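You operate a simulated robot arm through the tools that you are given. There is no shell and no other tool.

The job below is to be done with a simulated two-armed robot. You get a single attempt, and the scene is never put back.

TASK
Test the red kart's beacon, then switch off and take the key out.
Fine: key on, beacon switch on till it glows, both off again, key into the key cup.

Only the result counts: the job must be done as asked and must still hold three seconds after the hand-in. Knocking over, shifting, dropping, spilling or breaking anything else fails it.

THE ROBOT
Two 7-joint arms with two-finger grippers on one trunk that stands fixed in place. Base frame: the origin is at the foot of the trunk, x ahead of it, y to its left, z up. Readings come in m, degrees, newtons and seconds.
The left shoulder is at [0.06, 0.123, 1.02], the right one opposite. With the tool pointing down near the work surface each hand reaches from about 0.34 to 0.8 m from the base axis, measured 20 degrees to its own side. Payload 1.47 kg a hand.
The TCP of each hand is the grasp point between the finger pads, 0.016 m short of the fingertips. In the tool frame z runs along the fingers and y along their closing line. Largest opening 0.087 m; the body of the gripper starts 0.055 m behind the TCP.
Orientation is told as [roll, pitch, yaw] about the base's x, y, z axes, in that order, counted from this pose: with the fingers straight down and closing along the base's y, the tool's x points along the base's -x, its y along +y and its z along -z.

THE INTERFACE
- The arms move only by the tool play_rows. It takes "left_rows", "right_rows" or both (then of equal length, played together; a hand with none holds still); each is a list of rows, each a list of 6 numbers: the shift along the tool's x, y, z in m, then the turn, a rotation vector about the tool's x, y, z in rad. In form: [[tx, ty, tz, rx, ry, rz], ...]. A call has 1 to 20 rows; each row shifts and turns the commanded pose from where the row before left it, along the tool's axes as they then stand. "left_fingers" and "right_fingers" are, for a hand that has rows, the finger opening in m, from 0 to 0.087, set as the call begins (left out, the last holds). Each row takes 0.2 s and may step no farther than 0.05 m and 8.6 degrees from the row before; otherwise, or with a gripper value out of range, the whole call is refused. Where a pose cannot be reached the arm comes as near as it can. A force on the tool above 40 N (or 10 N above the force at the start of the call, whichever is more), or a blocked arm, ends the call early, and 0.2 s more pass. The fingers move at their own pace (about 0.153 m/s each) and stop on an object; they squeeze with about 28 N. The grip force told is the motor's: it shows also when the fingers shut on nothing. Time passes only in rows, and 0.2 s behind the last, so rows that do not move let the fingers close. It gives the time, the measured TCP pose, the force on the tool (base axes), the opening and the grip force at its end, in the units of the frame above (readings bear some noise), with the torque about the TCP (base axes, N m) and any sound that the robot's microphone picked up.
- Cameras (640 x 400 px; columns grow to the right, rows downward): "scene" is now at [0.0913, 0.0327, 1.5925]; the picture's right is [0.35, -0.93, 0.00], its down [-0.56, -0.21, -0.80] and it looks along [0.75, 0.28, -0.60] (base axes); focal length 311 px, centre (320, 200). "left" rides on the left gripper at [0.073, -0.012, -0.09] in its tool frame; the picture's right is [0.16, 0.99, 0.00], its down [-0.72, 0.12, -0.68] and it looks along [-0.67, 0.11, 0.73] (tool axes); focal length 247 px, centre (320, 200). "right" rides on the right gripper at [0.073, 0.012, -0.09] in its tool frame; the picture's right is [-0.16, 0.99, 0.00], its down [-0.72, -0.12, -0.68] and it looks along [-0.67, -0.11, 0.73] (tool axes); focal length 247 px, centre (320, 200). There is no depth. A picture from a camera that has moved, and an enlarged one, comes with that camera's place and axes in the base frame and with its lens.
- get_image(camera): a new picture of that camera. It takes no simulated time.
- move_column(by): slides the trunk up (or, below 0, down) by that many m; the arms and the scene camera ride with it, the base frame stays. It gives what a move gives, with no picture.
- pan_tilt(pan, tilt): turns the head with the scene camera to pan (to the left, within 120 degrees either way) and tilt (down, from -29 to 69), counted from straight ahead of the robot. It gives what a move gives.
- enlarge(camera, box): a new picture of the part [left, top, right, bottom] of that camera's present view, enlarged. It takes no simulated time.
- sign_off(): hands the job in; it is judged then, once.

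Places have to be worked out from the pictures, the camera data and where the tool is seen. Open the grippers and draw the arms clear of the work before you hand the job in, unless the task says otherwise.

The tools are called after ">>>" as a command line: name --argument value ..., lists and objects as JSON in quotes. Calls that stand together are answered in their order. play_rows: Moves the arms, as the interface text tells. Its arguments: {"type":"object","properties":{"left_rows":{"type":"array"},"left_fingers":{"type":"number"},"right_rows":{"type":"array"},"right_fingers":{"type":"number"}},"required":[]} The other tools are called the same way: move_column (by) slides the trunk up or down; pan_tilt (pan, tilt) turns the head that bears the scene camera; get_image (camera) takes a picture; enlarge (camera, box) takes an enlarged picture of a part of a camera's view; sign_off () hands the job in.

At the start:

```text
time_s: 0.0
left_eef_pos: [0.5053, 0.428, 1.2532]
left_ee_rot: [0.0, 0.0, 0.1]
left_force: [0.0, 0.1, -0.6]
left_torque: [0.01, 0.0, -0.04]
left_gripper_width: 0.0869
left_gripper_force: 0.1
right_eef_pos: [0.4913, -0.0499, 1.2445]
right_ee_rot: [0.0, 0.0, 0.0]
right_force: [-0.7, 0.3, 0.0]
right_torque: [0.01, 0.02, 0.01]
right_gripper_width: 0.0873
right_gripper_force: 0.1
trunk travel left (down, up): [-0.175, 0.055]
head pan, tilt: [20.8, 36.7]
```

scene: 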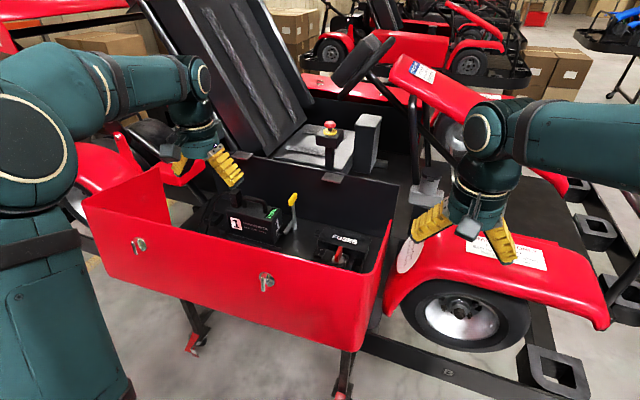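
right: 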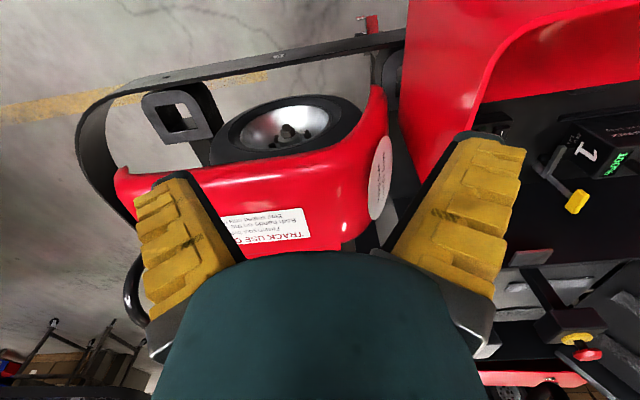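
left: 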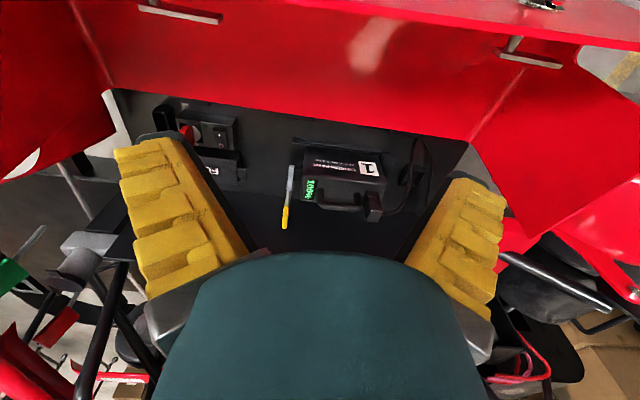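

I begin by looking closer at the scene: there's an open bay on the red kart with a battery pack, a yellow-tipped lever, a fuse box with a red thing, and a post with a red knob. I enlarge the parts.

>>> enlarge --camera "scene" --box '[180, 100, 440, 300]'

>>> enlarge --camera "scene" --box '[300, 200, 400, 290]'

>>> enlarge --camera "left" --box '[100, 80, 460, 260]'

>>> enlarge --camera "right" --box '[480, 80, 640, 400]'

```text
2.00 times, centred on (310, 200) of scene
camera zoom: at [0.0913, 0.0327, 1.5925], right [0.35, -0.93, 0.0], down [-0.56, -0.21, -0.8], along [0.75, 0.28, -0.6], focal length 621 px, centre (340, 200)
```

zoom: 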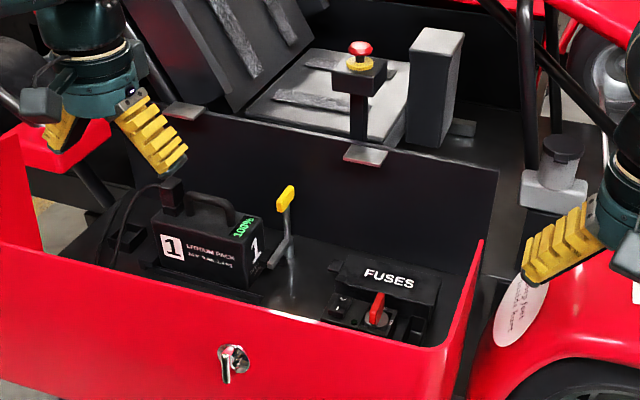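

```text
4.44 times, centred on (350, 245) of scene
camera zoom: at [0.0913, 0.0327, 1.5925], right [0.35, -0.93, 0.0], down [-0.56, -0.21, -0.8], along [0.75, 0.28, -0.6], focal length 1380 px, centre (187, 0)
```

zoom: 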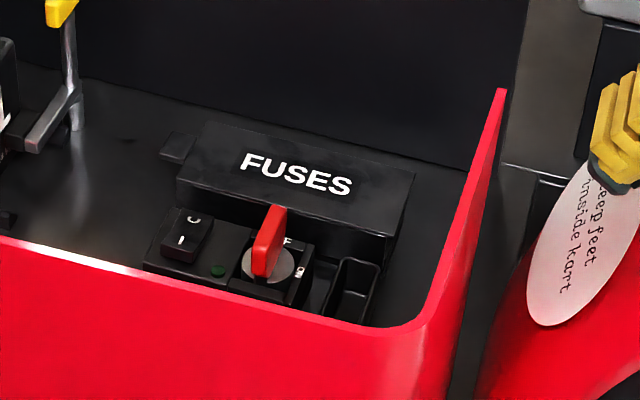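

```text
1.78 times, centred on (280, 170) of left
camera zoom: at [0.4343, 0.4175, 1.3435], right [-0.16, 0.99, 0.0], down [0.72, 0.12, 0.68], along [0.67, 0.11, -0.73], focal length 439 px, centre (391, 253)
```

zoom: 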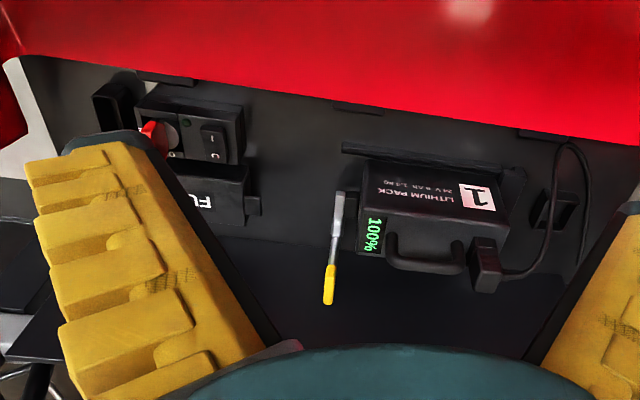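

```text
1.25 times, centred on (560, 240) of right
camera zoom: at [0.4193, -0.0373, 1.3357], right [0.16, 0.99, 0.0], down [0.72, -0.12, 0.68], along [0.67, -0.11, -0.73], focal length 309 px, centre (20, 150)
```

zoom: 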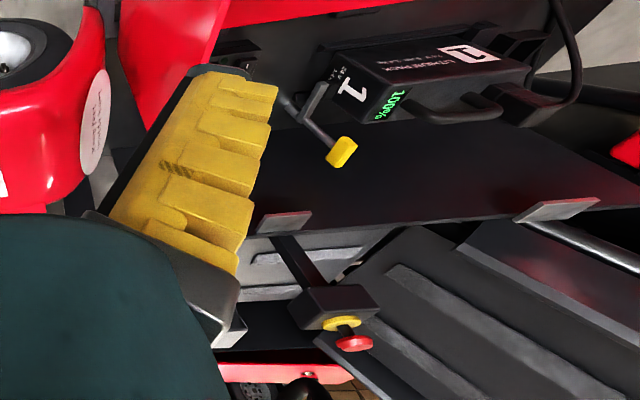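

The panel near (0.70, 0.19, 0.91) has a rocker switch, a small green lamp, a key switch with a red key and a black cup to its right. I look around with the head to find the beacon and check the rest of the kart.

>>> pan_tilt --pan 20 --tilt 5

>>> get_image --camera "scene"

```text
time_s: 1.0
left_eef_pos: [0.5049, 0.4285, 1.2536]
left_ee_rot: [0.0, 0.0, 0.0]
left_force: [0.3, -0.2, -0.2]
left_torque: [-0.01, 0.0, -0.02]
left_gripper_width: 0.0867
left_gripper_force: 0.1
right_eef_pos: [0.4929, -0.0496, 1.2456]
right_ee_rot: [-0.1, 0.0, 0.1]
right_force: [-0.6, 0.0, 0.5]
right_torque: [-0.02, -0.03, -0.02]
right_gripper_width: 0.0869
right_gripper_force: 0.1
trunk travel left (down, up): [-0.175, 0.055]
head pan, tilt: [20.0, 5.0]
```

```text
taken
camera scene: at [0.0961, 0.0332, 1.6432], right [0.34, -0.94, 0.0], down [-0.08, -0.03, -1.0], along [0.94, 0.34, -0.09], focal length 311 px, centre (320, 200)
```

scene: 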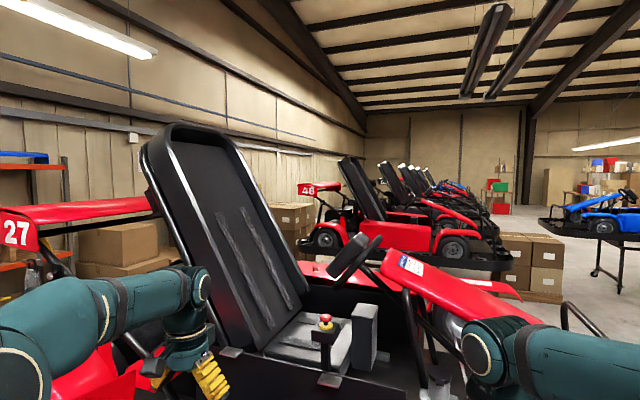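

No beacon seen aloft; a grey block with a dark dome stood near the front fender. I turn the head to the right and left to look at it and around.

>>> pan_tilt --pan 0 --tilt 35

>>> get_image --camera "scene"

>>> enlarge --camera "scene" --box '[240, 100, 400, 260]'

```text
time_s: 1.9
left_eef_pos: [0.506, 0.4289, 1.2538]
left_ee_rot: [0.1, 0.0, 0.0]
left_force: [0.0, 0.1, 0.3]
left_torque: [0.0, 0.0, 0.03]
left_gripper_width: 0.087
left_gripper_force: 0.1
right_eef_pos: [0.4922, -0.0496, 1.2464]
right_ee_rot: [0.0, 0.1, 0.0]
right_force: [-0.6, -0.1, -0.2]
right_torque: [0.0, 0.0, 0.0]
right_gripper_width: 0.087
right_gripper_force: 0.1
trunk travel left (down, up): [-0.175, 0.055]
head pan, tilt: [0.0, 35.0]
```

```text
taken
camera scene: at [0.0978, 0.0018, 1.5952], right [0.0, -1.0, 0.0], down [-0.57, 0.0, -0.82], along [0.82, 0.0, -0.57], focal length 311 px, centre (320, 200)
```

scene: 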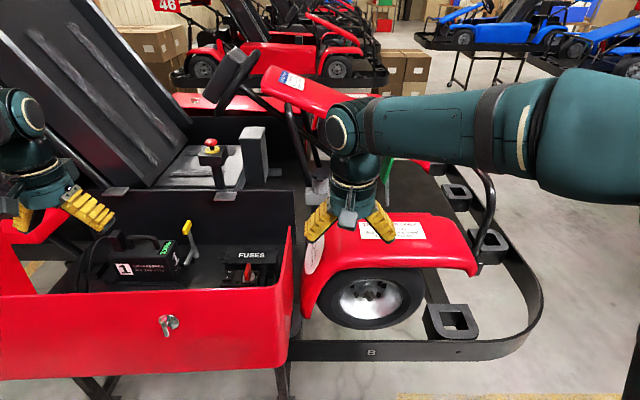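

```text
2.50 times, centred on (320, 180) of scene
camera zoom: at [0.0978, 0.0018, 1.5952], right [0.0, -1.0, 0.0], down [-0.57, 0.0, -0.82], along [0.82, 0.0, -0.57], focal length 776 px, centre (320, 250)
```

zoom: 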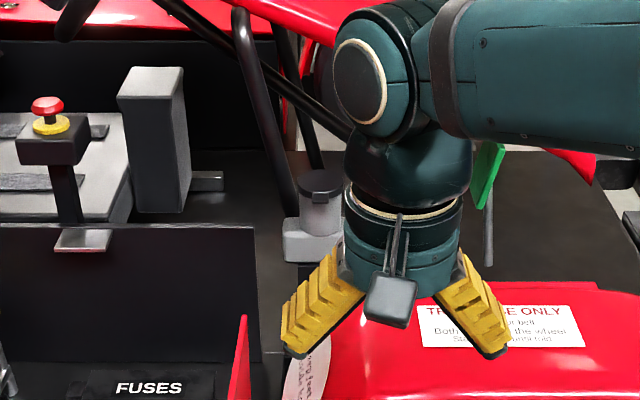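

The grey pot looks like a fluid reservoir; there's a green thing on a post hidden behind the right arm. I pan to the left to look at the rest first.

>>> pan_tilt --pan 60 --tilt 25

>>> get_image --camera "scene"

```text
time_s: 3.2
left_eef_pos: [0.5072, 0.4281, 1.2541]
left_ee_rot: [0.0, -0.1, 0.1]
left_force: [-0.3, -0.2, -0.3]
left_torque: [-0.05, 0.01, 0.02]
left_gripper_width: 0.0869
left_gripper_force: 0.0
right_eef_pos: [0.4918, -0.05, 1.2452]
right_ee_rot: [0.0, 0.0, 0.0]
right_force: [-0.3, 0.4, -0.3]
right_torque: [0.02, 0.02, 0.0]
right_gripper_width: 0.0871
right_gripper_force: 0.1
trunk travel left (down, up): [-0.175, 0.055]
head pan, tilt: [60.0, 25.0]
```

```text
taken
camera scene: at [0.0559, 0.0816, 1.6108], right [0.87, -0.5, 0.0], down [-0.21, -0.37, -0.91], along [0.45, 0.78, -0.42], focal length 311 px, centre (320, 200)
```

scene: 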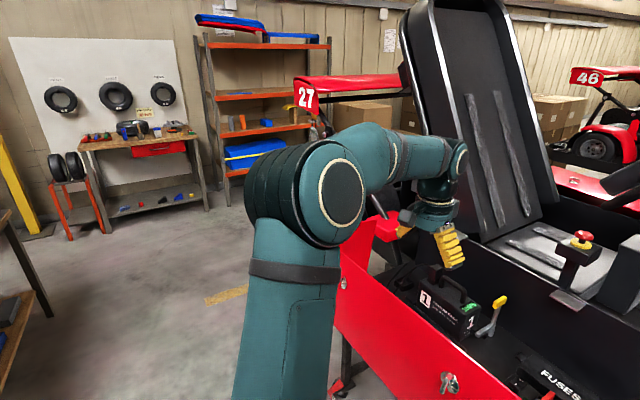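

No other lamp on that side. I move the right arm clear to its side (‑y) so the front of the kart can be seen.

>>> play_rows --right_rows '[[0, -0.04, 0, 0, 0, 0], [0, -0.045, 0, 0, 0, 0], [0, -0.045, 0, 0, 0, 0], [0, -0.045, 0, 0, 0, 0], [0, -0.045, 0, 0, 0, 0], [0, -0.045, 0, 0, 0, 0], [0, -0.045, 0, 0, 0, 0], [0, -0.03, 0, 0, 0, 0]]'

>>> pan_tilt --pan 0 --tilt 35

>>> get_image --camera "scene"

```text
time_s: 5.0
left_eef_pos: [0.5048, 0.4279, 1.2548]
left_ee_rot: [0.0, 0.1, 0.1]
left_force: [-0.1, -0.4, 0.1]
left_torque: [0.01, 0.01, 0.0]
left_gripper_width: 0.0869
left_gripper_force: 0.0
right_eef_pos: [0.491, -0.3882, 1.2454]
right_ee_rot: [0.0, 0.0, -0.1]
right_force: [0.3, -0.1, 0.3]
right_torque: [0.03, -0.02, 0.0]
right_gripper_width: 0.0872
right_gripper_force: 0.0
trunk travel left (down, up): [-0.175, 0.055]
head pan, tilt: [60.0, 25.0]
```

```text
time_s: 6.3
left_eef_pos: [0.5062, 0.4286, 1.2534]
left_ee_rot: [0.0, 0.0, 0.1]
left_force: [-0.2, 0.6, 0.6]
left_torque: [-0.02, -0.01, 0.01]
left_gripper_width: 0.087
left_gripper_force: 0.1
right_eef_pos: [0.4915, -0.3871, 1.244]
right_ee_rot: [0.1, 0.1, -0.1]
right_force: [0.4, 0.8, 0.5]
right_torque: [-0.01, -0.02, 0.0]
right_gripper_width: 0.0872
right_gripper_force: 0.1
trunk travel left (down, up): [-0.175, 0.055]
head pan, tilt: [0.0, 35.0]
```

```text
taken
camera scene: at [0.0979, 0.0018, 1.5951], right [0.0, -1.0, 0.0], down [-0.57, 0.0, -0.82], along [0.82, 0.0, -0.57], focal length 311 px, centre (320, 200)
```

scene: 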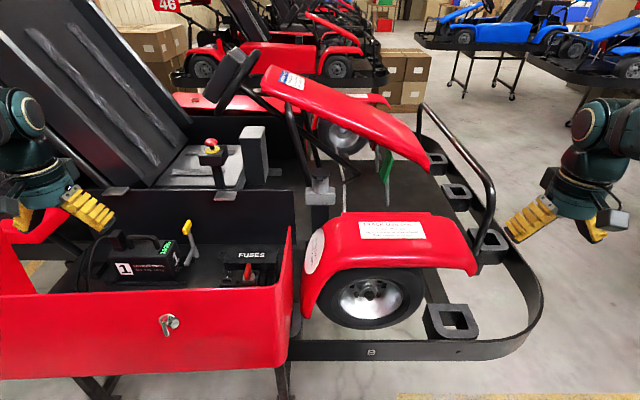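

Now the front is free; I enlarge the post, dash, and green pedal area.

>>> enlarge --camera "scene" --box '[280, 110, 440, 210]'

>>> enlarge --camera "scene" --box '[160, 110, 320, 210]'

>>> enlarge --camera "scene" --box '[180, 220, 300, 300]'

>>> enlarge --camera "scene" --box '[60, 215, 220, 315]'

>>> enlarge --camera "scene" --box '[130, 300, 210, 350]'

```text
4.00 times, centred on (360, 160) of scene
camera zoom: at [0.0979, 0.0018, 1.5951], right [0.0, -1.0, 0.0], down [-0.57, 0.0, -0.82], along [0.82, 0.0, -0.57], focal length 1242 px, centre (160, 360)
```

zoom: 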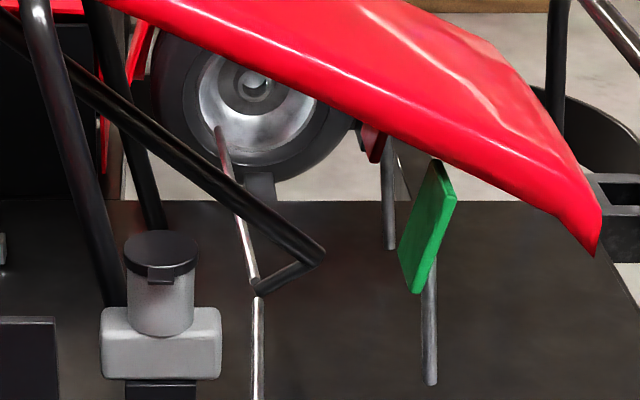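

```text
4.00 times, centred on (240, 160) of scene
camera zoom: at [0.0979, 0.0018, 1.5951], right [0.0, -1.0, 0.0], down [-0.57, 0.0, -0.82], along [0.82, 0.0, -0.57], focal length 1242 px, centre (640, 360)
```

zoom: 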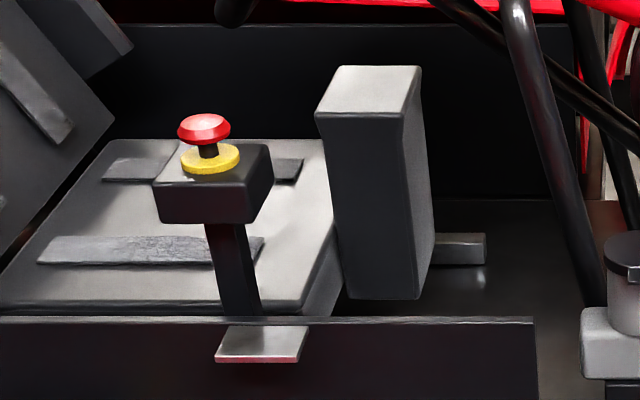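

```text
5.00 times, centred on (240, 260) of scene
camera zoom: at [0.0979, 0.0018, 1.5951], right [0.0, -1.0, 0.0], down [-0.57, 0.0, -0.82], along [0.82, 0.0, -0.57], focal length 1553 px, centre (720, -100)
```

zoom: 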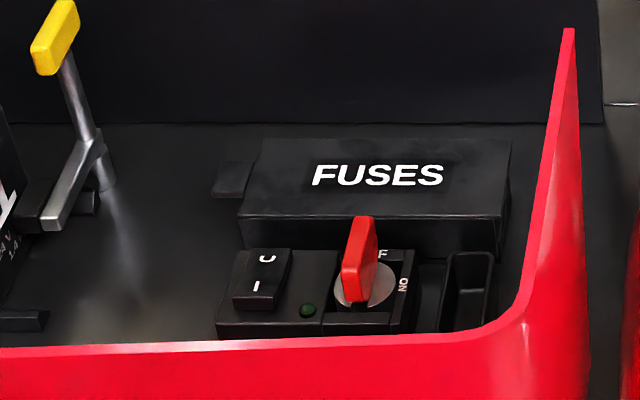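

```text
4.00 times, centred on (140, 265) of scene
camera zoom: at [0.0979, 0.0018, 1.5951], right [0.0, -1.0, 0.0], down [-0.57, 0.0, -0.82], along [0.82, 0.0, -0.57], focal length 1242 px, centre (1040, -60)
```

zoom: 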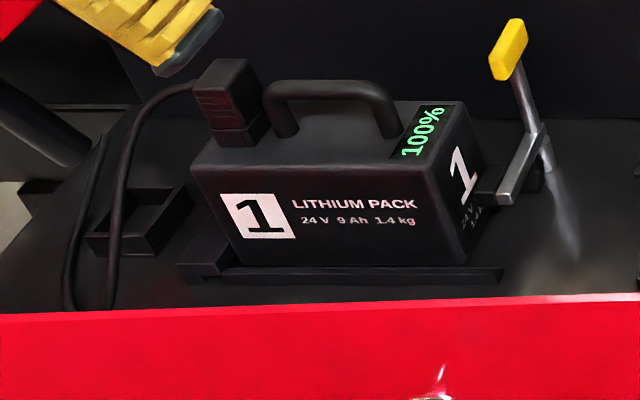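

```text
8.00 times, centred on (170, 325) of scene
camera zoom: at [0.0979, 0.0018, 1.5951], right [0.0, -1.0, 0.0], down [-0.57, 0.0, -0.82], along [0.82, 0.0, -0.57], focal length 2485 px, centre (1520, -800)
```

zoom: 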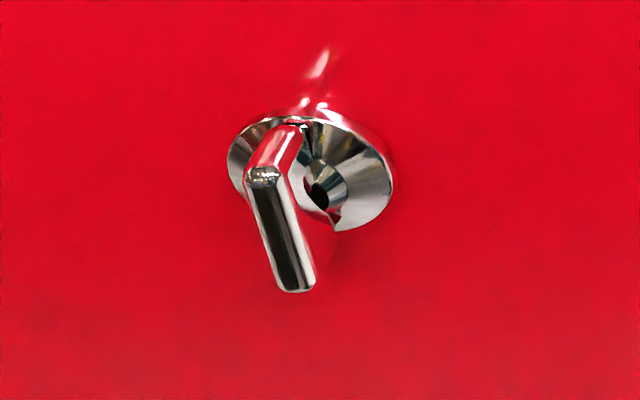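

The panel (rocker with I/O, small dark green lamp, key switch labelled OFF/ON, cup on the right) lies behind the red wall whose top edge I judge at x≈0.61, z≈0.97. I bring the left hand over, staying high and in front, to look at the panel with its camera.

>>> play_rows --left_rows '[[-0.005, -0.0383, 0.0, 0, 0, 0], [-0.005, -0.0383, 0.022, 0, 0, 0], [-0.005, -0.0383, 0.022, 0, 0, 0], [-0.005, -0.0383, 0.022, 0, 0, 0], [-0.005, -0.0383, 0.022, 0, 0, 0], [-0.005, -0.0383, 0.022, 0, 0, 0], [-0.005, -0.0383, 0.022, 0, 0, 0]]'

>>> get_image --camera "left"

>>> get_image --camera "scene"

```text
time_s: 7.9
left_eef_pos: [0.5414, 0.1587, 1.1223]
left_ee_rot: [0.0, 0.1, 0.1]
left_force: [-0.3, -0.8, -0.2]
left_torque: [0.03, 0.02, -0.04]
left_gripper_width: 0.0869
left_gripper_force: 0.1
right_eef_pos: [0.4915, -0.3886, 1.2458]
right_ee_rot: [0.0, 0.0, 0.0]
right_force: [0.0, -0.2, 1.0]
right_torque: [0.04, 0.02, -0.03]
right_gripper_width: 0.0868
right_gripper_force: 0.0
trunk travel left (down, up): [-0.175, 0.055]
head pan, tilt: [0.0, 35.0]
```

```text
taken
camera left: at [0.4695, 0.1482, 1.2117], right [-0.16, 0.99, 0.0], down [0.72, 0.12, 0.68], along [0.67, 0.11, -0.73], focal length 247 px, centre (320, 200)
```

left: 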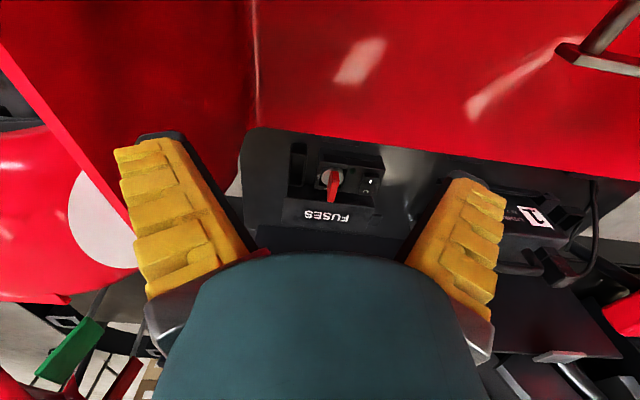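

```text
taken
camera scene: at [0.0987, 0.0008, 1.595], right [0.0, -1.0, 0.0], down [-0.57, 0.0, -0.82], along [0.82, 0.0, -0.57], focal length 311 px, centre (320, 200)
```

scene: 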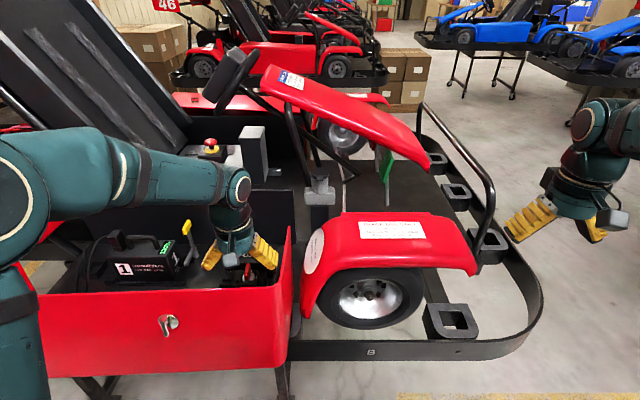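

The panel is now seen between the fingers; I enlarge it.

>>> enlarge --camera "left" --box '[260, 120, 420, 240]'

>>> enlarge --camera "left" --box '[280, 135, 390, 225]'

```text
3.33 times, centred on (340, 180) of left
camera zoom: at [0.4695, 0.1482, 1.2117], right [-0.16, 0.99, 0.0], down [0.72, 0.12, 0.68], along [0.67, 0.11, -0.73], focal length 823 px, centre (253, 267)
```

zoom: 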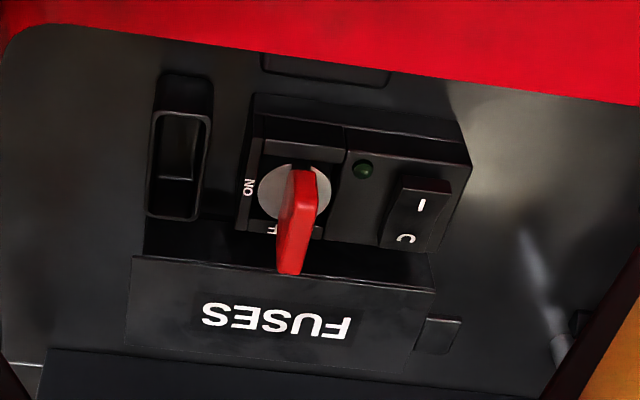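

```text
4.44 times, centred on (335, 180) of left
camera zoom: at [0.4695, 0.1482, 1.2117], right [-0.16, 0.99, 0.0], down [0.72, 0.12, 0.68], along [0.67, 0.11, -0.73], focal length 1098 px, centre (253, 289)
```

zoom: 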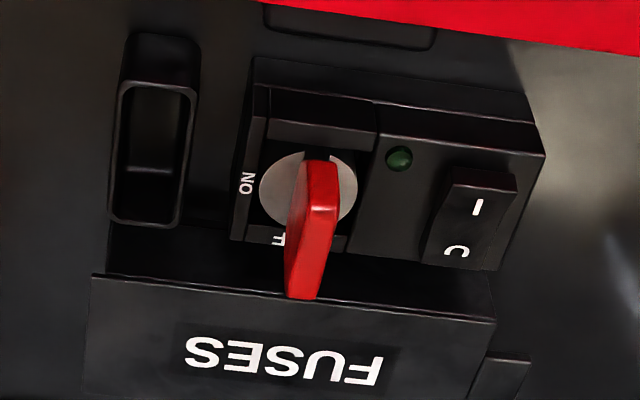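

The key lock disc I place near (0.713, 0.21, 0.891), the front fender rises to about z 1.1 at y≈0. I bring the right hand back a little and yaw it left so its camera gives a second view of the panel from the right side.

>>> play_rows --right_rows '[[0.006, 0.0414, 0, 0, 0, 0], [0.006, 0.0414, 0, 0, 0, 0], [0.006, 0.0414, 0, 0, 0, 0], [0.006, 0.0414, 0, 0, 0, 0], [0.006, 0.0414, 0, 0, 0, 0], [0.006, 0.0414, 0, 0, 0, 0], [0.006, 0.0414, 0, 0, 0, 0], [0, 0, 0, 0, 0, -0.145], [0, 0, 0, 0, 0, -0.145], [0, 0, 0, 0, 0, -0.145], [0, 0, 0, 0, 0, -0.145], [0, 0, 0, 0, 0, -0.145], [0, 0, 0, 0, 0, -0.145], [0, 0, 0, 0, 0, -0.145]]'

>>> get_image --camera "right"

```text
time_s: 10.9
left_eef_pos: [0.5422, 0.16, 1.123]
left_ee_rot: [0.0, 0.0, -0.1]
left_force: [0.6, 0.8, 0.2]
left_torque: [0.01, -0.03, 0.0]
left_gripper_width: 0.0871
left_gripper_force: 0.1
right_eef_pos: [0.4509, -0.0999, 1.246]
right_ee_rot: [0.0, 0.0, 58.4]
right_force: [0.4, -0.3, -0.2]
right_torque: [-0.01, 0.0, -0.03]
right_gripper_width: 0.0872
right_gripper_force: 0.1
trunk travel left (down, up): [-0.175, 0.055]
head pan, tilt: [0.0, 35.0]
```

```text
taken
camera right: at [0.402, -0.155, 1.3358], right [-0.76, 0.65, 0.0], down [0.48, 0.56, 0.68], along [0.44, 0.52, -0.73], focal length 247 px, centre (320, 200)
```

right: 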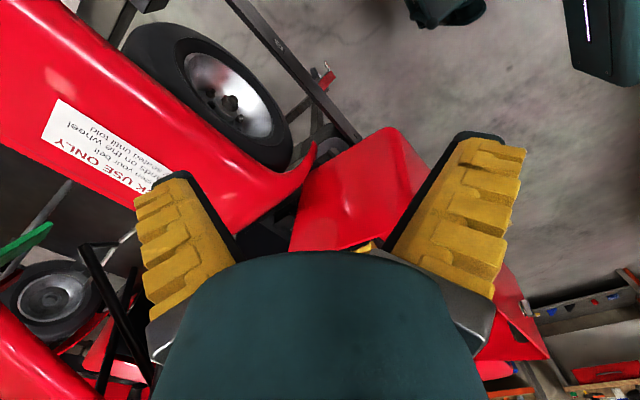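

The bay's right wall and the gripper hide the panel from there, so this view is of no use. I draw the right hand back to the side and step the left hand closer above the panel (still above the rim) for a nearer look.

>>> play_rows --right_rows '[[0.0355, -0.0218, 0, 0, 0, 0], [0.0355, -0.0218, 0, 0, 0, 0], [0.0355, -0.0218, 0, 0, 0, 0], [0.0355, -0.0218, 0, 0, 0, 0], [0.0355, -0.0218, 0, 0, 0, 0], [0.0355, -0.0218, 0, 0, 0, 0], [0.0355, -0.0218, 0, 0, 0, 0]]'

>>> play_rows --left_rows '[[-0.03, 0.013, 0.01, 0, 0, 0], [-0.03, 0.013, 0.01, 0, 0, 0], [-0.03, 0.013, 0.01, 0, 0, 0], [-0.01, 0.01, 0.01, 0, 0, 0]]'

>>> get_image --camera "left"

>>> enlarge --camera "left" --box '[230, 80, 420, 240]'

>>> get_image --camera "scene"

```text
time_s: 12.5
left_eef_pos: [0.5401, 0.1591, 1.1229]
left_ee_rot: [0.1, 0.0, 0.1]
left_force: [0.1, -0.1, -0.7]
left_torque: [0.03, 0.06, -0.04]
left_gripper_width: 0.0871
left_gripper_force: 0.0
right_eef_pos: [0.4487, -0.394, 1.2461]
right_ee_rot: [0.1, 0.0, 58.3]
right_force: [0.2, 0.3, 0.4]
right_torque: [0.01, 0.0, 0.0]
right_gripper_width: 0.0868
right_gripper_force: 0.0
trunk travel left (down, up): [-0.175, 0.055]
head pan, tilt: [0.0, 35.0]
```

```text
time_s: 13.5
left_eef_pos: [0.6394, 0.2106, 1.082]
left_ee_rot: [-0.1, 0.1, 0.0]
left_force: [-0.9, 0.8, -0.2]
left_torque: [0.02, -0.01, 0.01]
left_gripper_width: 0.0871
left_gripper_force: 0.1
right_eef_pos: [0.4492, -0.3918, 1.2462]
right_ee_rot: [-0.1, 0.0, 58.3]
right_force: [-0.6, 0.8, -0.3]
right_torque: [0.0, 0.0, 0.0]
right_gripper_width: 0.0869
right_gripper_force: 0.1
trunk travel left (down, up): [-0.175, 0.055]
head pan, tilt: [0.0, 35.0]
```

```text
taken
camera left: at [0.5687, 0.1992, 1.1717], right [-0.16, 0.99, 0.0], down [0.72, 0.12, 0.68], along [0.67, 0.11, -0.73], focal length 247 px, centre (320, 200)
```

left: 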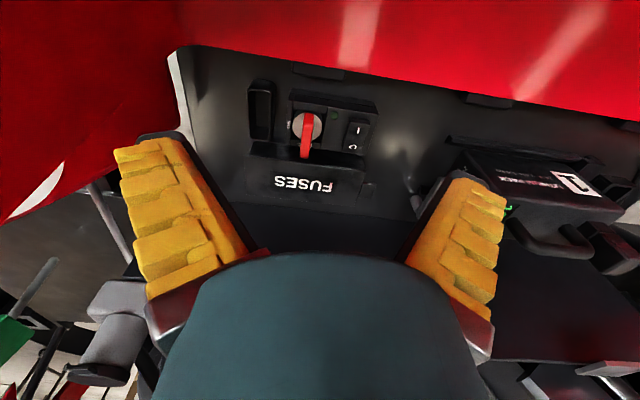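

```text
2.50 times, centred on (325, 160) of left
camera zoom: at [0.5687, 0.1992, 1.1717], right [-0.16, 0.99, 0.0], down [0.72, 0.12, 0.68], along [0.67, 0.11, -0.73], focal length 617 px, centre (308, 300)
```

zoom: 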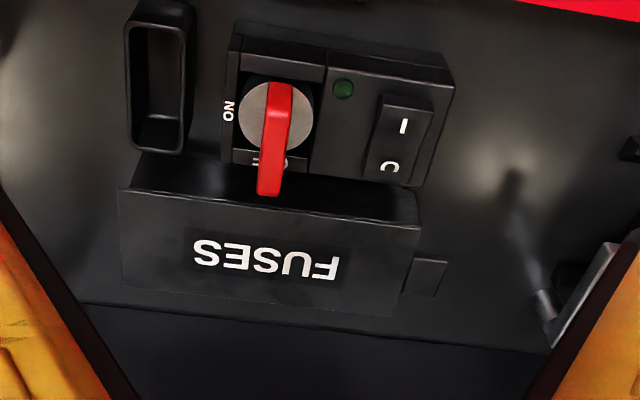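

```text
taken
camera scene: at [0.0975, 0.0021, 1.5951], right [0.0, -1.0, 0.0], down [-0.57, 0.0, -0.82], along [0.82, 0.0, -0.57], focal length 311 px, centre (320, 200)
```

scene: 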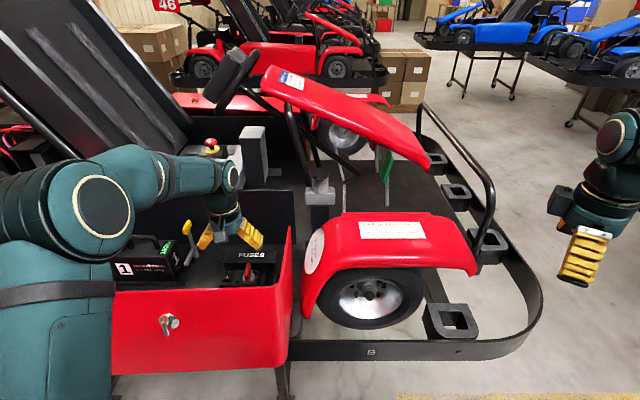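

The red surfaces don't agree with a thin wall at x≈0.6: the latch and rim triangulate nearer the robot (x≈0.47, z up to ~1.1), so the forearm's clearance matters. I turn the right hand to look sideways (+y, slightly down) to see the rim and the left arm in profile.

>>> play_rows --right_rows '[[0, 0, 0, 0, 0, -0.116], [0, 0, 0, 0, 0, -0.116], [0, 0, 0, 0, 0, -0.116], [0, 0, 0, 0, 0, -0.116], [0, 0, 0, 0, -0.14, 0], [0, 0, 0, 0, -0.14, 0], [0, 0, 0, 0, -0.14, 0], [0, 0, 0, 0, -0.14, 0]]'

>>> get_image --camera "right"

```text
time_s: 15.3
left_eef_pos: [0.6407, 0.2097, 1.0826]
left_ee_rot: [0.0, 0.0, 0.1]
left_force: [0.5, -0.4, -0.5]
left_torque: [0.03, 0.0, 0.0]
left_gripper_width: 0.0869
left_gripper_force: 0.0
right_eef_pos: [0.4499, -0.3903, 1.2442]
right_ee_rot: [0.0, -32.2, 84.8]
right_force: [-0.7, -0.3, -0.2]
right_torque: [-0.01, 0.01, 0.01]
right_gripper_width: 0.0869
right_gripper_force: 0.0
trunk travel left (down, up): [-0.175, 0.055]
head pan, tilt: [0.0, 35.0]
```

```text
taken
camera right: at [0.4275, -0.4991, 1.283], right [-0.97, 0.22, 0.08], down [0.14, 0.24, 0.96], along [0.19, 0.95, -0.26], focal length 247 px, centre (320, 200)
```

right: 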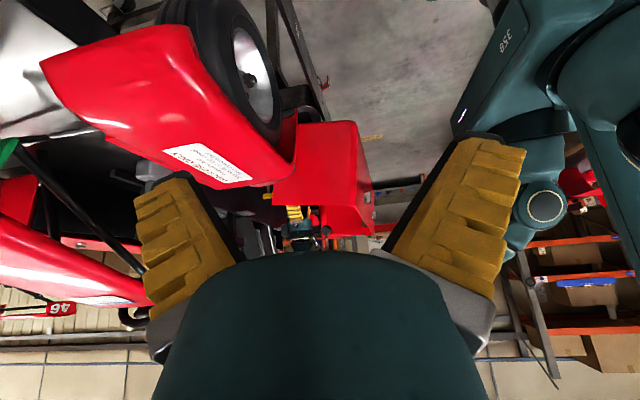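

The box's end wall and the left fingers are seen between the right fingers (upside down); I enlarge.

>>> enlarge --camera "right" --box '[240, 100, 440, 260]'

```text
2.50 times, centred on (340, 180) of right
camera zoom: at [0.4275, -0.4991, 1.283], right [-0.97, 0.22, 0.08], down [0.14, 0.24, 0.96], along [0.19, 0.95, -0.26], focal length 617 px, centre (270, 250)
```

zoom: 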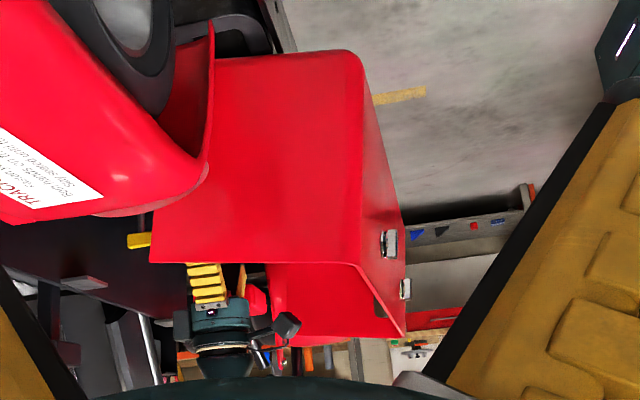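

The profile shows the box rim at z≈1.14 (front wall x≈0.46, end wall y≈0.07), so the panel sits about 0.25 m deep inside. To give the left forearm more room over the rim I raise the trunk fully, then tilt the right camera up a bit to watch that clearance.

>>> move_column --by 0.054

>>> play_rows --right_rows '[[0, 0, 0, 0, -0.12, 0], [0, 0, 0, 0, -0.12, 0], [0, 0, 0, 0, -0.12, 0]]'

>>> get_image --camera "right"

>>> get_image --camera "scene"

```text
time_s: 16.3
left_eef_pos: [0.64, 0.2096, 1.1355]
left_ee_rot: [0.0, 0.0, 0.0]
left_force: [-0.3, -0.6, -0.9]
left_torque: [0.02, 0.0, -0.01]
left_gripper_width: 0.087
left_gripper_force: 0.0
right_eef_pos: [0.4484, -0.3918, 1.3]
right_ee_rot: [0.0, -32.1, 84.7]
right_force: [0.2, -0.3, -0.2]
right_torque: [0.0, 0.0, 0.01]
right_gripper_width: 0.0868
right_gripper_force: 0.0
trunk travel left (down, up): [-0.229, 0.001]
head pan, tilt: [0.0, 35.0]
```

```text
time_s: 17.1
left_eef_pos: [0.6413, 0.208, 1.1354]
left_ee_rot: [0.2, -0.1, 0.0]
left_force: [0.7, -0.1, 0.2]
left_torque: [-0.02, -0.01, 0.01]
left_gripper_width: 0.0872
left_gripper_force: 0.1
right_eef_pos: [0.4492, -0.3919, 1.2996]
right_ee_rot: [0.0, -52.9, 84.8]
right_force: [0.5, -0.4, -0.1]
right_torque: [0.02, -0.05, 0.0]
right_gripper_width: 0.0872
right_gripper_force: 0.1
trunk travel left (down, up): [-0.229, 0.001]
head pan, tilt: [0.0, 35.0]
```

```text
taken
camera right: at [0.4269, -0.5053, 1.2963], right [-0.97, 0.18, 0.13], down [0.11, -0.12, 0.99], along [0.2, 0.98, 0.09], focal length 247 px, centre (320, 200)
```

right: 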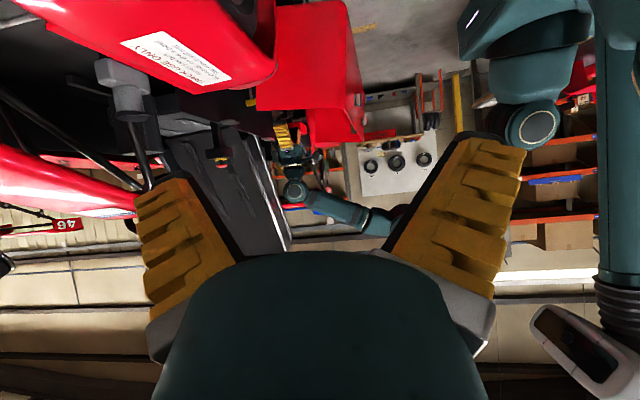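

```text
taken
camera scene: at [0.0982, 0.0009, 1.649], right [0.0, -1.0, 0.0], down [-0.57, 0.0, -0.82], along [0.82, 0.0, -0.57], focal length 311 px, centre (320, 200)
```

scene: 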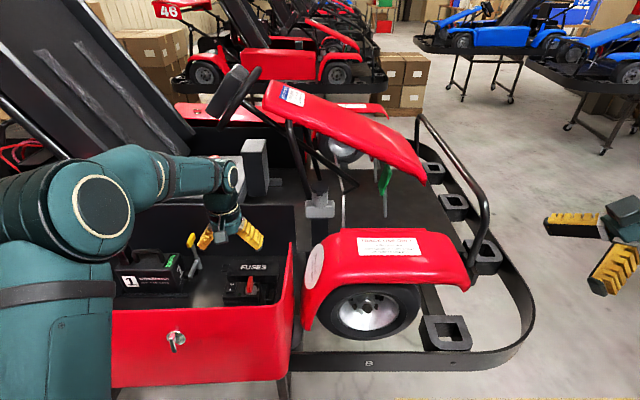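

Now the left gripper, wrist and forearm show in profile above the rim; I enlarge.

>>> enlarge --camera "right" --box '[240, 60, 440, 250]'

```text
2.11 times, centred on (340, 155) of right
camera zoom: at [0.4269, -0.5053, 1.2963], right [-0.97, 0.18, 0.13], down [0.11, -0.12, 0.99], along [0.2, 0.98, 0.09], focal length 520 px, centre (278, 295)
```

zoom: 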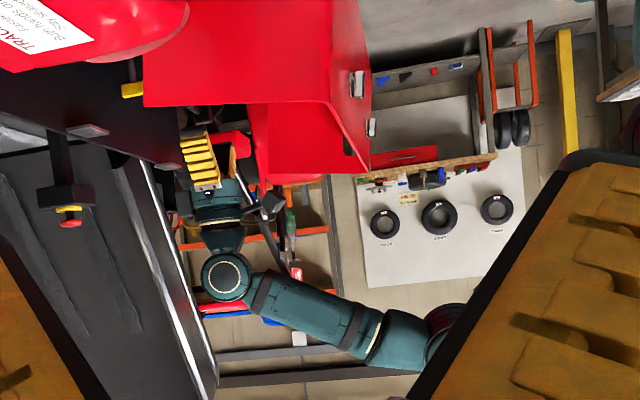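

The forearm slopes upward from the wrist and stands ~0.29 m above the rim now, so lowering by ~0.21 m should clear. I move the left hand forward and down partway over the key and look again.

>>> play_rows --left_rows '[[-0.02, 0, 0.02, 0, 0, 0], [-0.02, 0, 0.025, 0, 0, 0], [-0.02, 0, 0.025, 0, 0, 0], [0, 0, 0.02, 0, 0, 0]]'

>>> get_image --camera "left"

>>> enlarge --camera "left" --box '[220, 60, 420, 220]'

>>> enlarge --camera "right" --box '[240, 60, 440, 250]'

```text
time_s: 18.1
left_eef_pos: [0.7005, 0.2105, 1.0467]
left_ee_rot: [0.0, 0.1, 0.0]
left_force: [0.1, 0.1, 0.0]
left_torque: [0.02, 0.01, 0.03]
left_gripper_width: 0.0869
left_gripper_force: 0.1
right_eef_pos: [0.448, -0.391, 1.2996]
right_ee_rot: [0.1, -52.8, 84.7]
right_force: [0.3, -0.4, -0.8]
right_torque: [0.02, 0.01, 0.0]
right_gripper_width: 0.0875
right_gripper_force: 0.0
trunk travel left (down, up): [-0.229, 0.001]
head pan, tilt: [0.0, 35.0]
```

```text
taken
camera left: at [0.6288, 0.1993, 1.1355], right [-0.16, 0.99, 0.0], down [0.72, 0.12, 0.68], along [0.67, 0.11, -0.73], focal length 247 px, centre (320, 200)
```

left: 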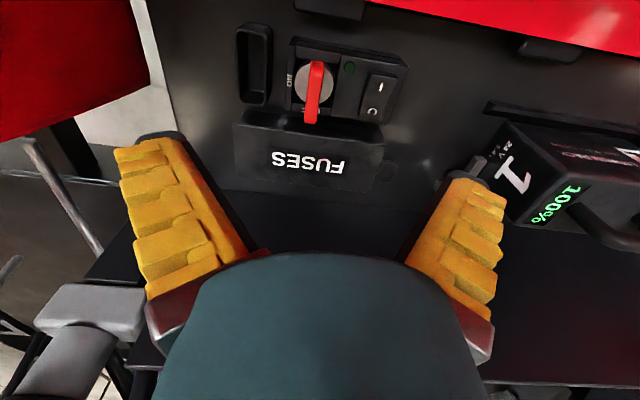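

```text
2.50 times, centred on (320, 140) of left
camera zoom: at [0.6288, 0.1993, 1.1355], right [-0.16, 0.99, 0.0], down [0.72, 0.12, 0.68], along [0.67, 0.11, -0.73], focal length 617 px, centre (320, 350)
```

zoom: 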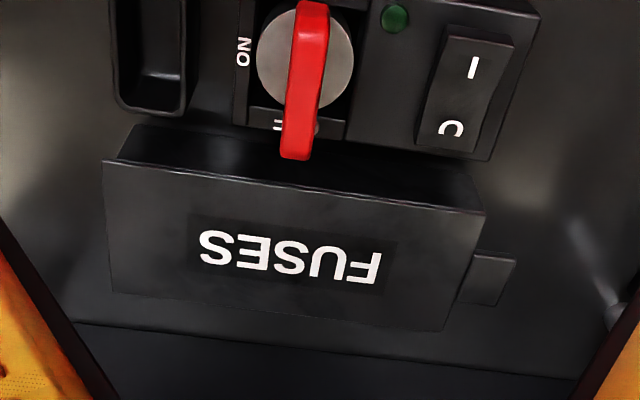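

```text
2.11 times, centred on (340, 155) of right
camera zoom: at [0.4262, -0.5046, 1.2968], right [-0.97, 0.19, 0.13], down [0.11, -0.11, 0.99], along [0.2, 0.98, 0.09], focal length 520 px, centre (278, 295)
```

zoom: 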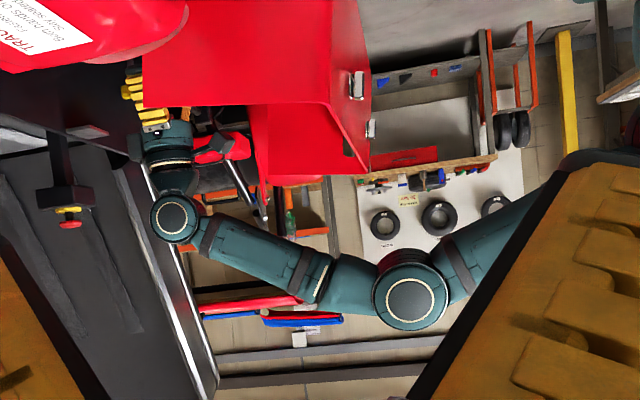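

I triangulate the lock disc at about (0.702, 0.2055, 0.908), key bow x 0.685–0.727 with top z≈0.934, rocker centre (0.706, 0.263) with I at the near end, fuse box top ≈0.90. I lower to z≈0.985 above the key with a narrower opening and check.

>>> play_rows --left_rows '[[-0.0015, -0.003, 0.02, 0, 0, 0], [-0.001, -0.002, 0.02, 0, 0, 0], [0, 0, 0.02, 0, 0, 0], [0, 0, 0, 0, 0, 0]]' --left_fingers 0.05

>>> get_image --camera "left"

>>> enlarge --camera "left" --box '[220, 20, 420, 220]'

>>> enlarge --camera "right" --box '[240, 60, 440, 250]'

>>> enlarge --camera "scene" --box '[160, 180, 320, 320]'

```text
time_s: 19.1
left_eef_pos: [0.7029, 0.2047, 0.9866]
left_ee_rot: [0.0, 0.0, 0.0]
left_force: [0.1, 0.7, 0.3]
left_torque: [0.01, -0.03, -0.04]
left_gripper_width: 0.0554
left_gripper_force: 4.3
right_eef_pos: [0.4477, -0.391, 1.3002]
right_ee_rot: [0.0, -52.8, 84.8]
right_force: [-0.3, 0.0, 0.0]
right_torque: [-0.02, 0.0, 0.02]
right_gripper_width: 0.087
right_gripper_force: 0.0
trunk travel left (down, up): [-0.229, 0.001]
head pan, tilt: [0.0, 35.0]
```

```text
taken
camera left: at [0.6314, 0.1942, 1.0755], right [-0.16, 0.99, 0.0], down [0.72, 0.12, 0.68], along [0.67, 0.11, -0.73], focal length 247 px, centre (320, 200)
```

left: 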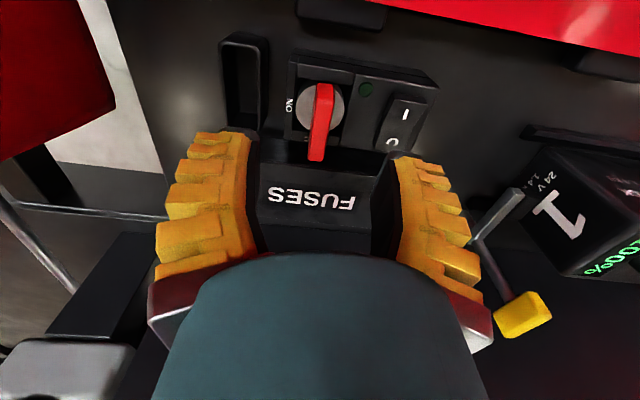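

```text
2.00 times, centred on (320, 120) of left
camera zoom: at [0.6314, 0.1942, 1.0755], right [-0.16, 0.99, 0.0], down [0.72, 0.12, 0.68], along [0.67, 0.11, -0.73], focal length 494 px, centre (320, 360)
```

zoom: 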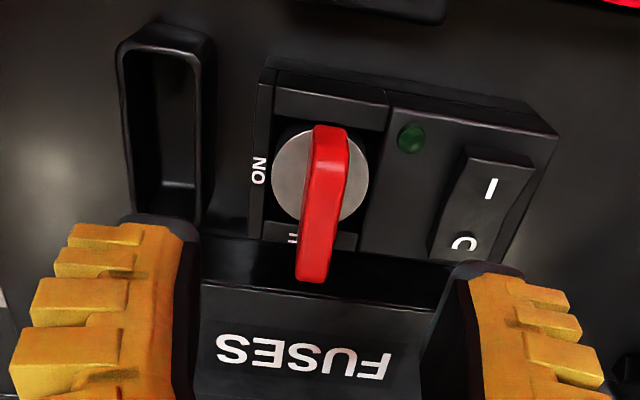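

```text
2.11 times, centred on (340, 155) of right
camera zoom: at [0.4262, -0.5048, 1.2968], right [-0.97, 0.19, 0.13], down [0.11, -0.11, 0.99], along [0.2, 0.98, 0.09], focal length 520 px, centre (278, 295)
```

zoom: 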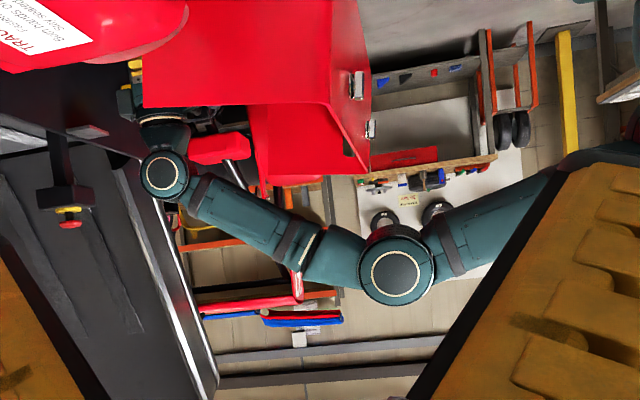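

```text
2.86 times, centred on (240, 250) of scene
camera zoom: at [0.0973, 0.0017, 1.6492], right [0.0, -1.0, 0.0], down [-0.57, 0.0, -0.82], along [0.82, 0.0, -0.57], focal length 887 px, centre (549, 57)
```

zoom: 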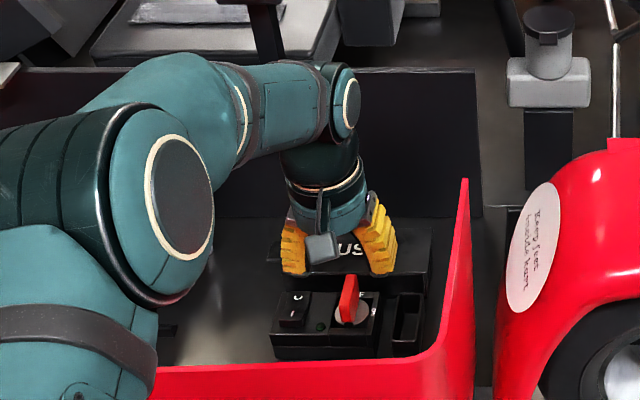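

Forearm clears the rim well, and the key sits between and ahead of the fingers as expected. One more tight enlargement of the key itself to fix its shape and height.

>>> enlarge --camera "left" --box '[280, 70, 360, 170]'

>>> enlarge --camera "scene" --box '[220, 265, 310, 315]'

```text
4.00 times, centred on (320, 120) of left
camera zoom: at [0.6314, 0.1942, 1.0755], right [-0.16, 0.99, 0.0], down [0.72, 0.12, 0.68], along [0.67, 0.11, -0.73], focal length 988 px, centre (320, 520)
```

zoom: 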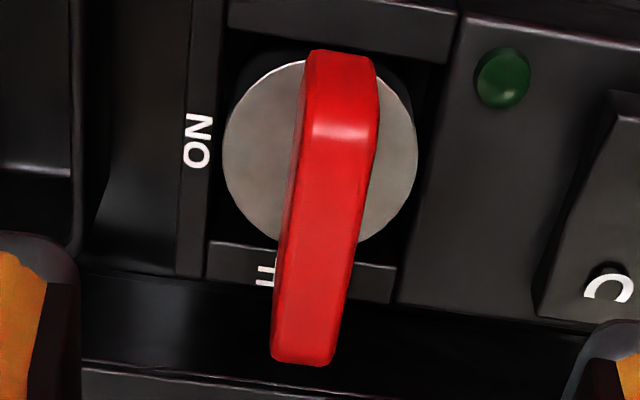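

```text
7.11 times, centred on (265, 290) of scene
camera zoom: at [0.0973, 0.0017, 1.6492], right [0.0, -1.0, 0.0], down [-0.57, 0.0, -0.82], along [0.82, 0.0, -0.57], focal length 2209 px, centre (711, -440)
```

zoom: 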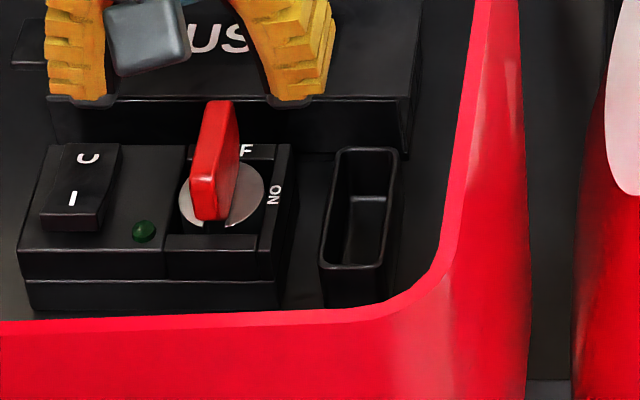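

The bow spans x≈0.687–0.728, z≈0.90–0.931, about 10 mm thick, axis near (0.705, 0.2055). I narrow the opening to 0.035 and descend to TCP z≈0.924 around it, tips staying above the lock disc.

>>> play_rows --left_rows '[[0, 0, 0, 0, 0, 0], [-0.001, 0.0005, 0.02, 0, 0, 0], [-0.001, 0, 0.02, 0, 0, 0], [0, 0, 0.012, 0, 0, 0]]' --left_fingers 0.035

>>> get_image --camera "left"

>>> enlarge --camera "scene" --box '[200, 235, 320, 315]'

```text
time_s: 20.1
left_eef_pos: [0.7064, 0.2051, 0.9338]
left_ee_rot: [0.0, 0.0, 0.0]
left_force: [0.6, 0.8, 1.0]
left_torque: [0.01, 0.0, -0.01]
left_gripper_width: 0.0409
left_gripper_force: 4.4
right_eef_pos: [0.4499, -0.3908, 1.2994]
right_ee_rot: [0.0, -52.7, 84.6]
right_force: [0.5, 0.4, -0.2]
right_torque: [-0.02, -0.02, -0.01]
right_gripper_width: 0.0867
right_gripper_force: 0.1
trunk travel left (down, up): [-0.229, 0.001]
head pan, tilt: [0.0, 35.0]
```

```text
taken
camera left: at [0.6336, 0.1946, 1.0235], right [-0.16, 0.99, 0.0], down [0.72, 0.12, 0.68], along [0.67, 0.11, -0.73], focal length 247 px, centre (320, 200)
```

left: 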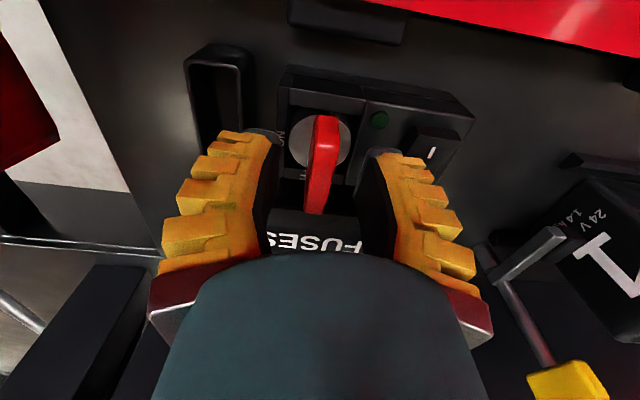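

```text
5.00 times, centred on (260, 275) of scene
camera zoom: at [0.0982, 0.0019, 1.6491], right [0.0, -1.0, 0.0], down [-0.57, 0.0, -0.82], along [0.82, 0.0, -0.57], focal length 1553 px, centre (620, -175)
```

zoom: 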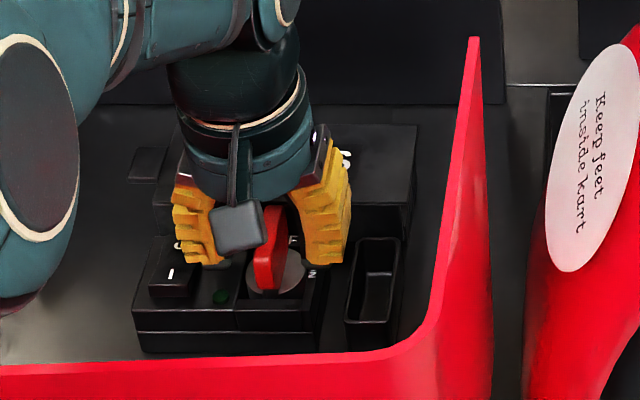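

Key sits centred between the fingers. I narrow a bit more and lower the last 10 mm, then check forces.

>>> play_rows --left_rows '[[0, 0, 0, 0, 0, 0], [0, 0, 0.005, 0, 0, 0], [0, 0, 0.005, 0, 0, 0], [0, 0, 0, 0, 0, 0]]' --left_fingers 0.024

>>> enlarge --camera "left" --box '[230, 60, 430, 260]'

>>> enlarge --camera "scene" --box '[220, 265, 310, 315]'

```text
time_s: 21.1
left_eef_pos: [0.7044, 0.2051, 0.9239]
left_ee_rot: [-0.1, 0.0, 0.1]
left_force: [0.2, -0.7, 0.0]
left_torque: [0.0, 0.0, 0.01]
left_gripper_width: 0.0303
left_gripper_force: 4.6
right_eef_pos: [0.4477, -0.3916, 1.2999]
right_ee_rot: [0.1, -52.6, 84.7]
right_force: [-0.2, -0.3, -0.3]
right_torque: [-0.01, 0.0, 0.01]
right_gripper_width: 0.0869
right_gripper_force: 0.0
trunk travel left (down, up): [-0.229, 0.001]
head pan, tilt: [0.0, 35.0]
```

```text
2.00 times, centred on (330, 160) of left
camera zoom: at [0.6331, 0.1945, 1.0136], right [-0.16, 0.99, 0.0], down [0.72, 0.12, 0.68], along [0.67, 0.11, -0.73], focal length 494 px, centre (300, 280)
```

zoom: 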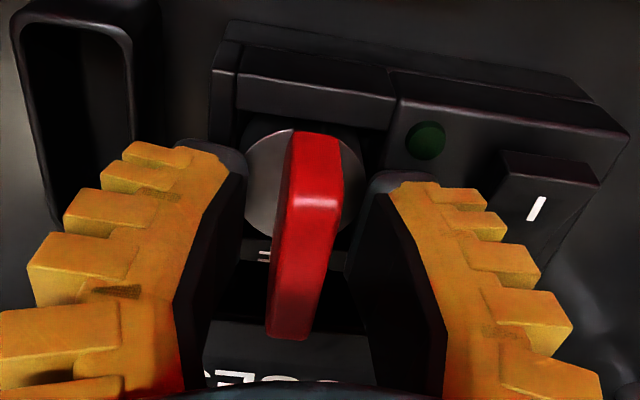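

```text
7.11 times, centred on (265, 290) of scene
camera zoom: at [0.0978, 0.0018, 1.6491], right [0.0, -1.0, 0.0], down [-0.57, 0.0, -0.82], along [0.82, 0.0, -0.57], focal length 2209 px, centre (711, -440)
```

zoom: 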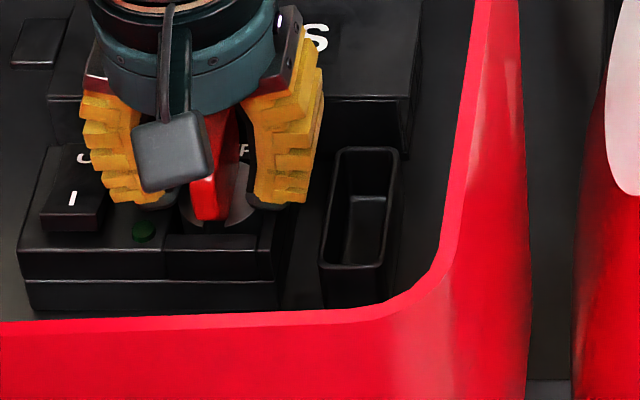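

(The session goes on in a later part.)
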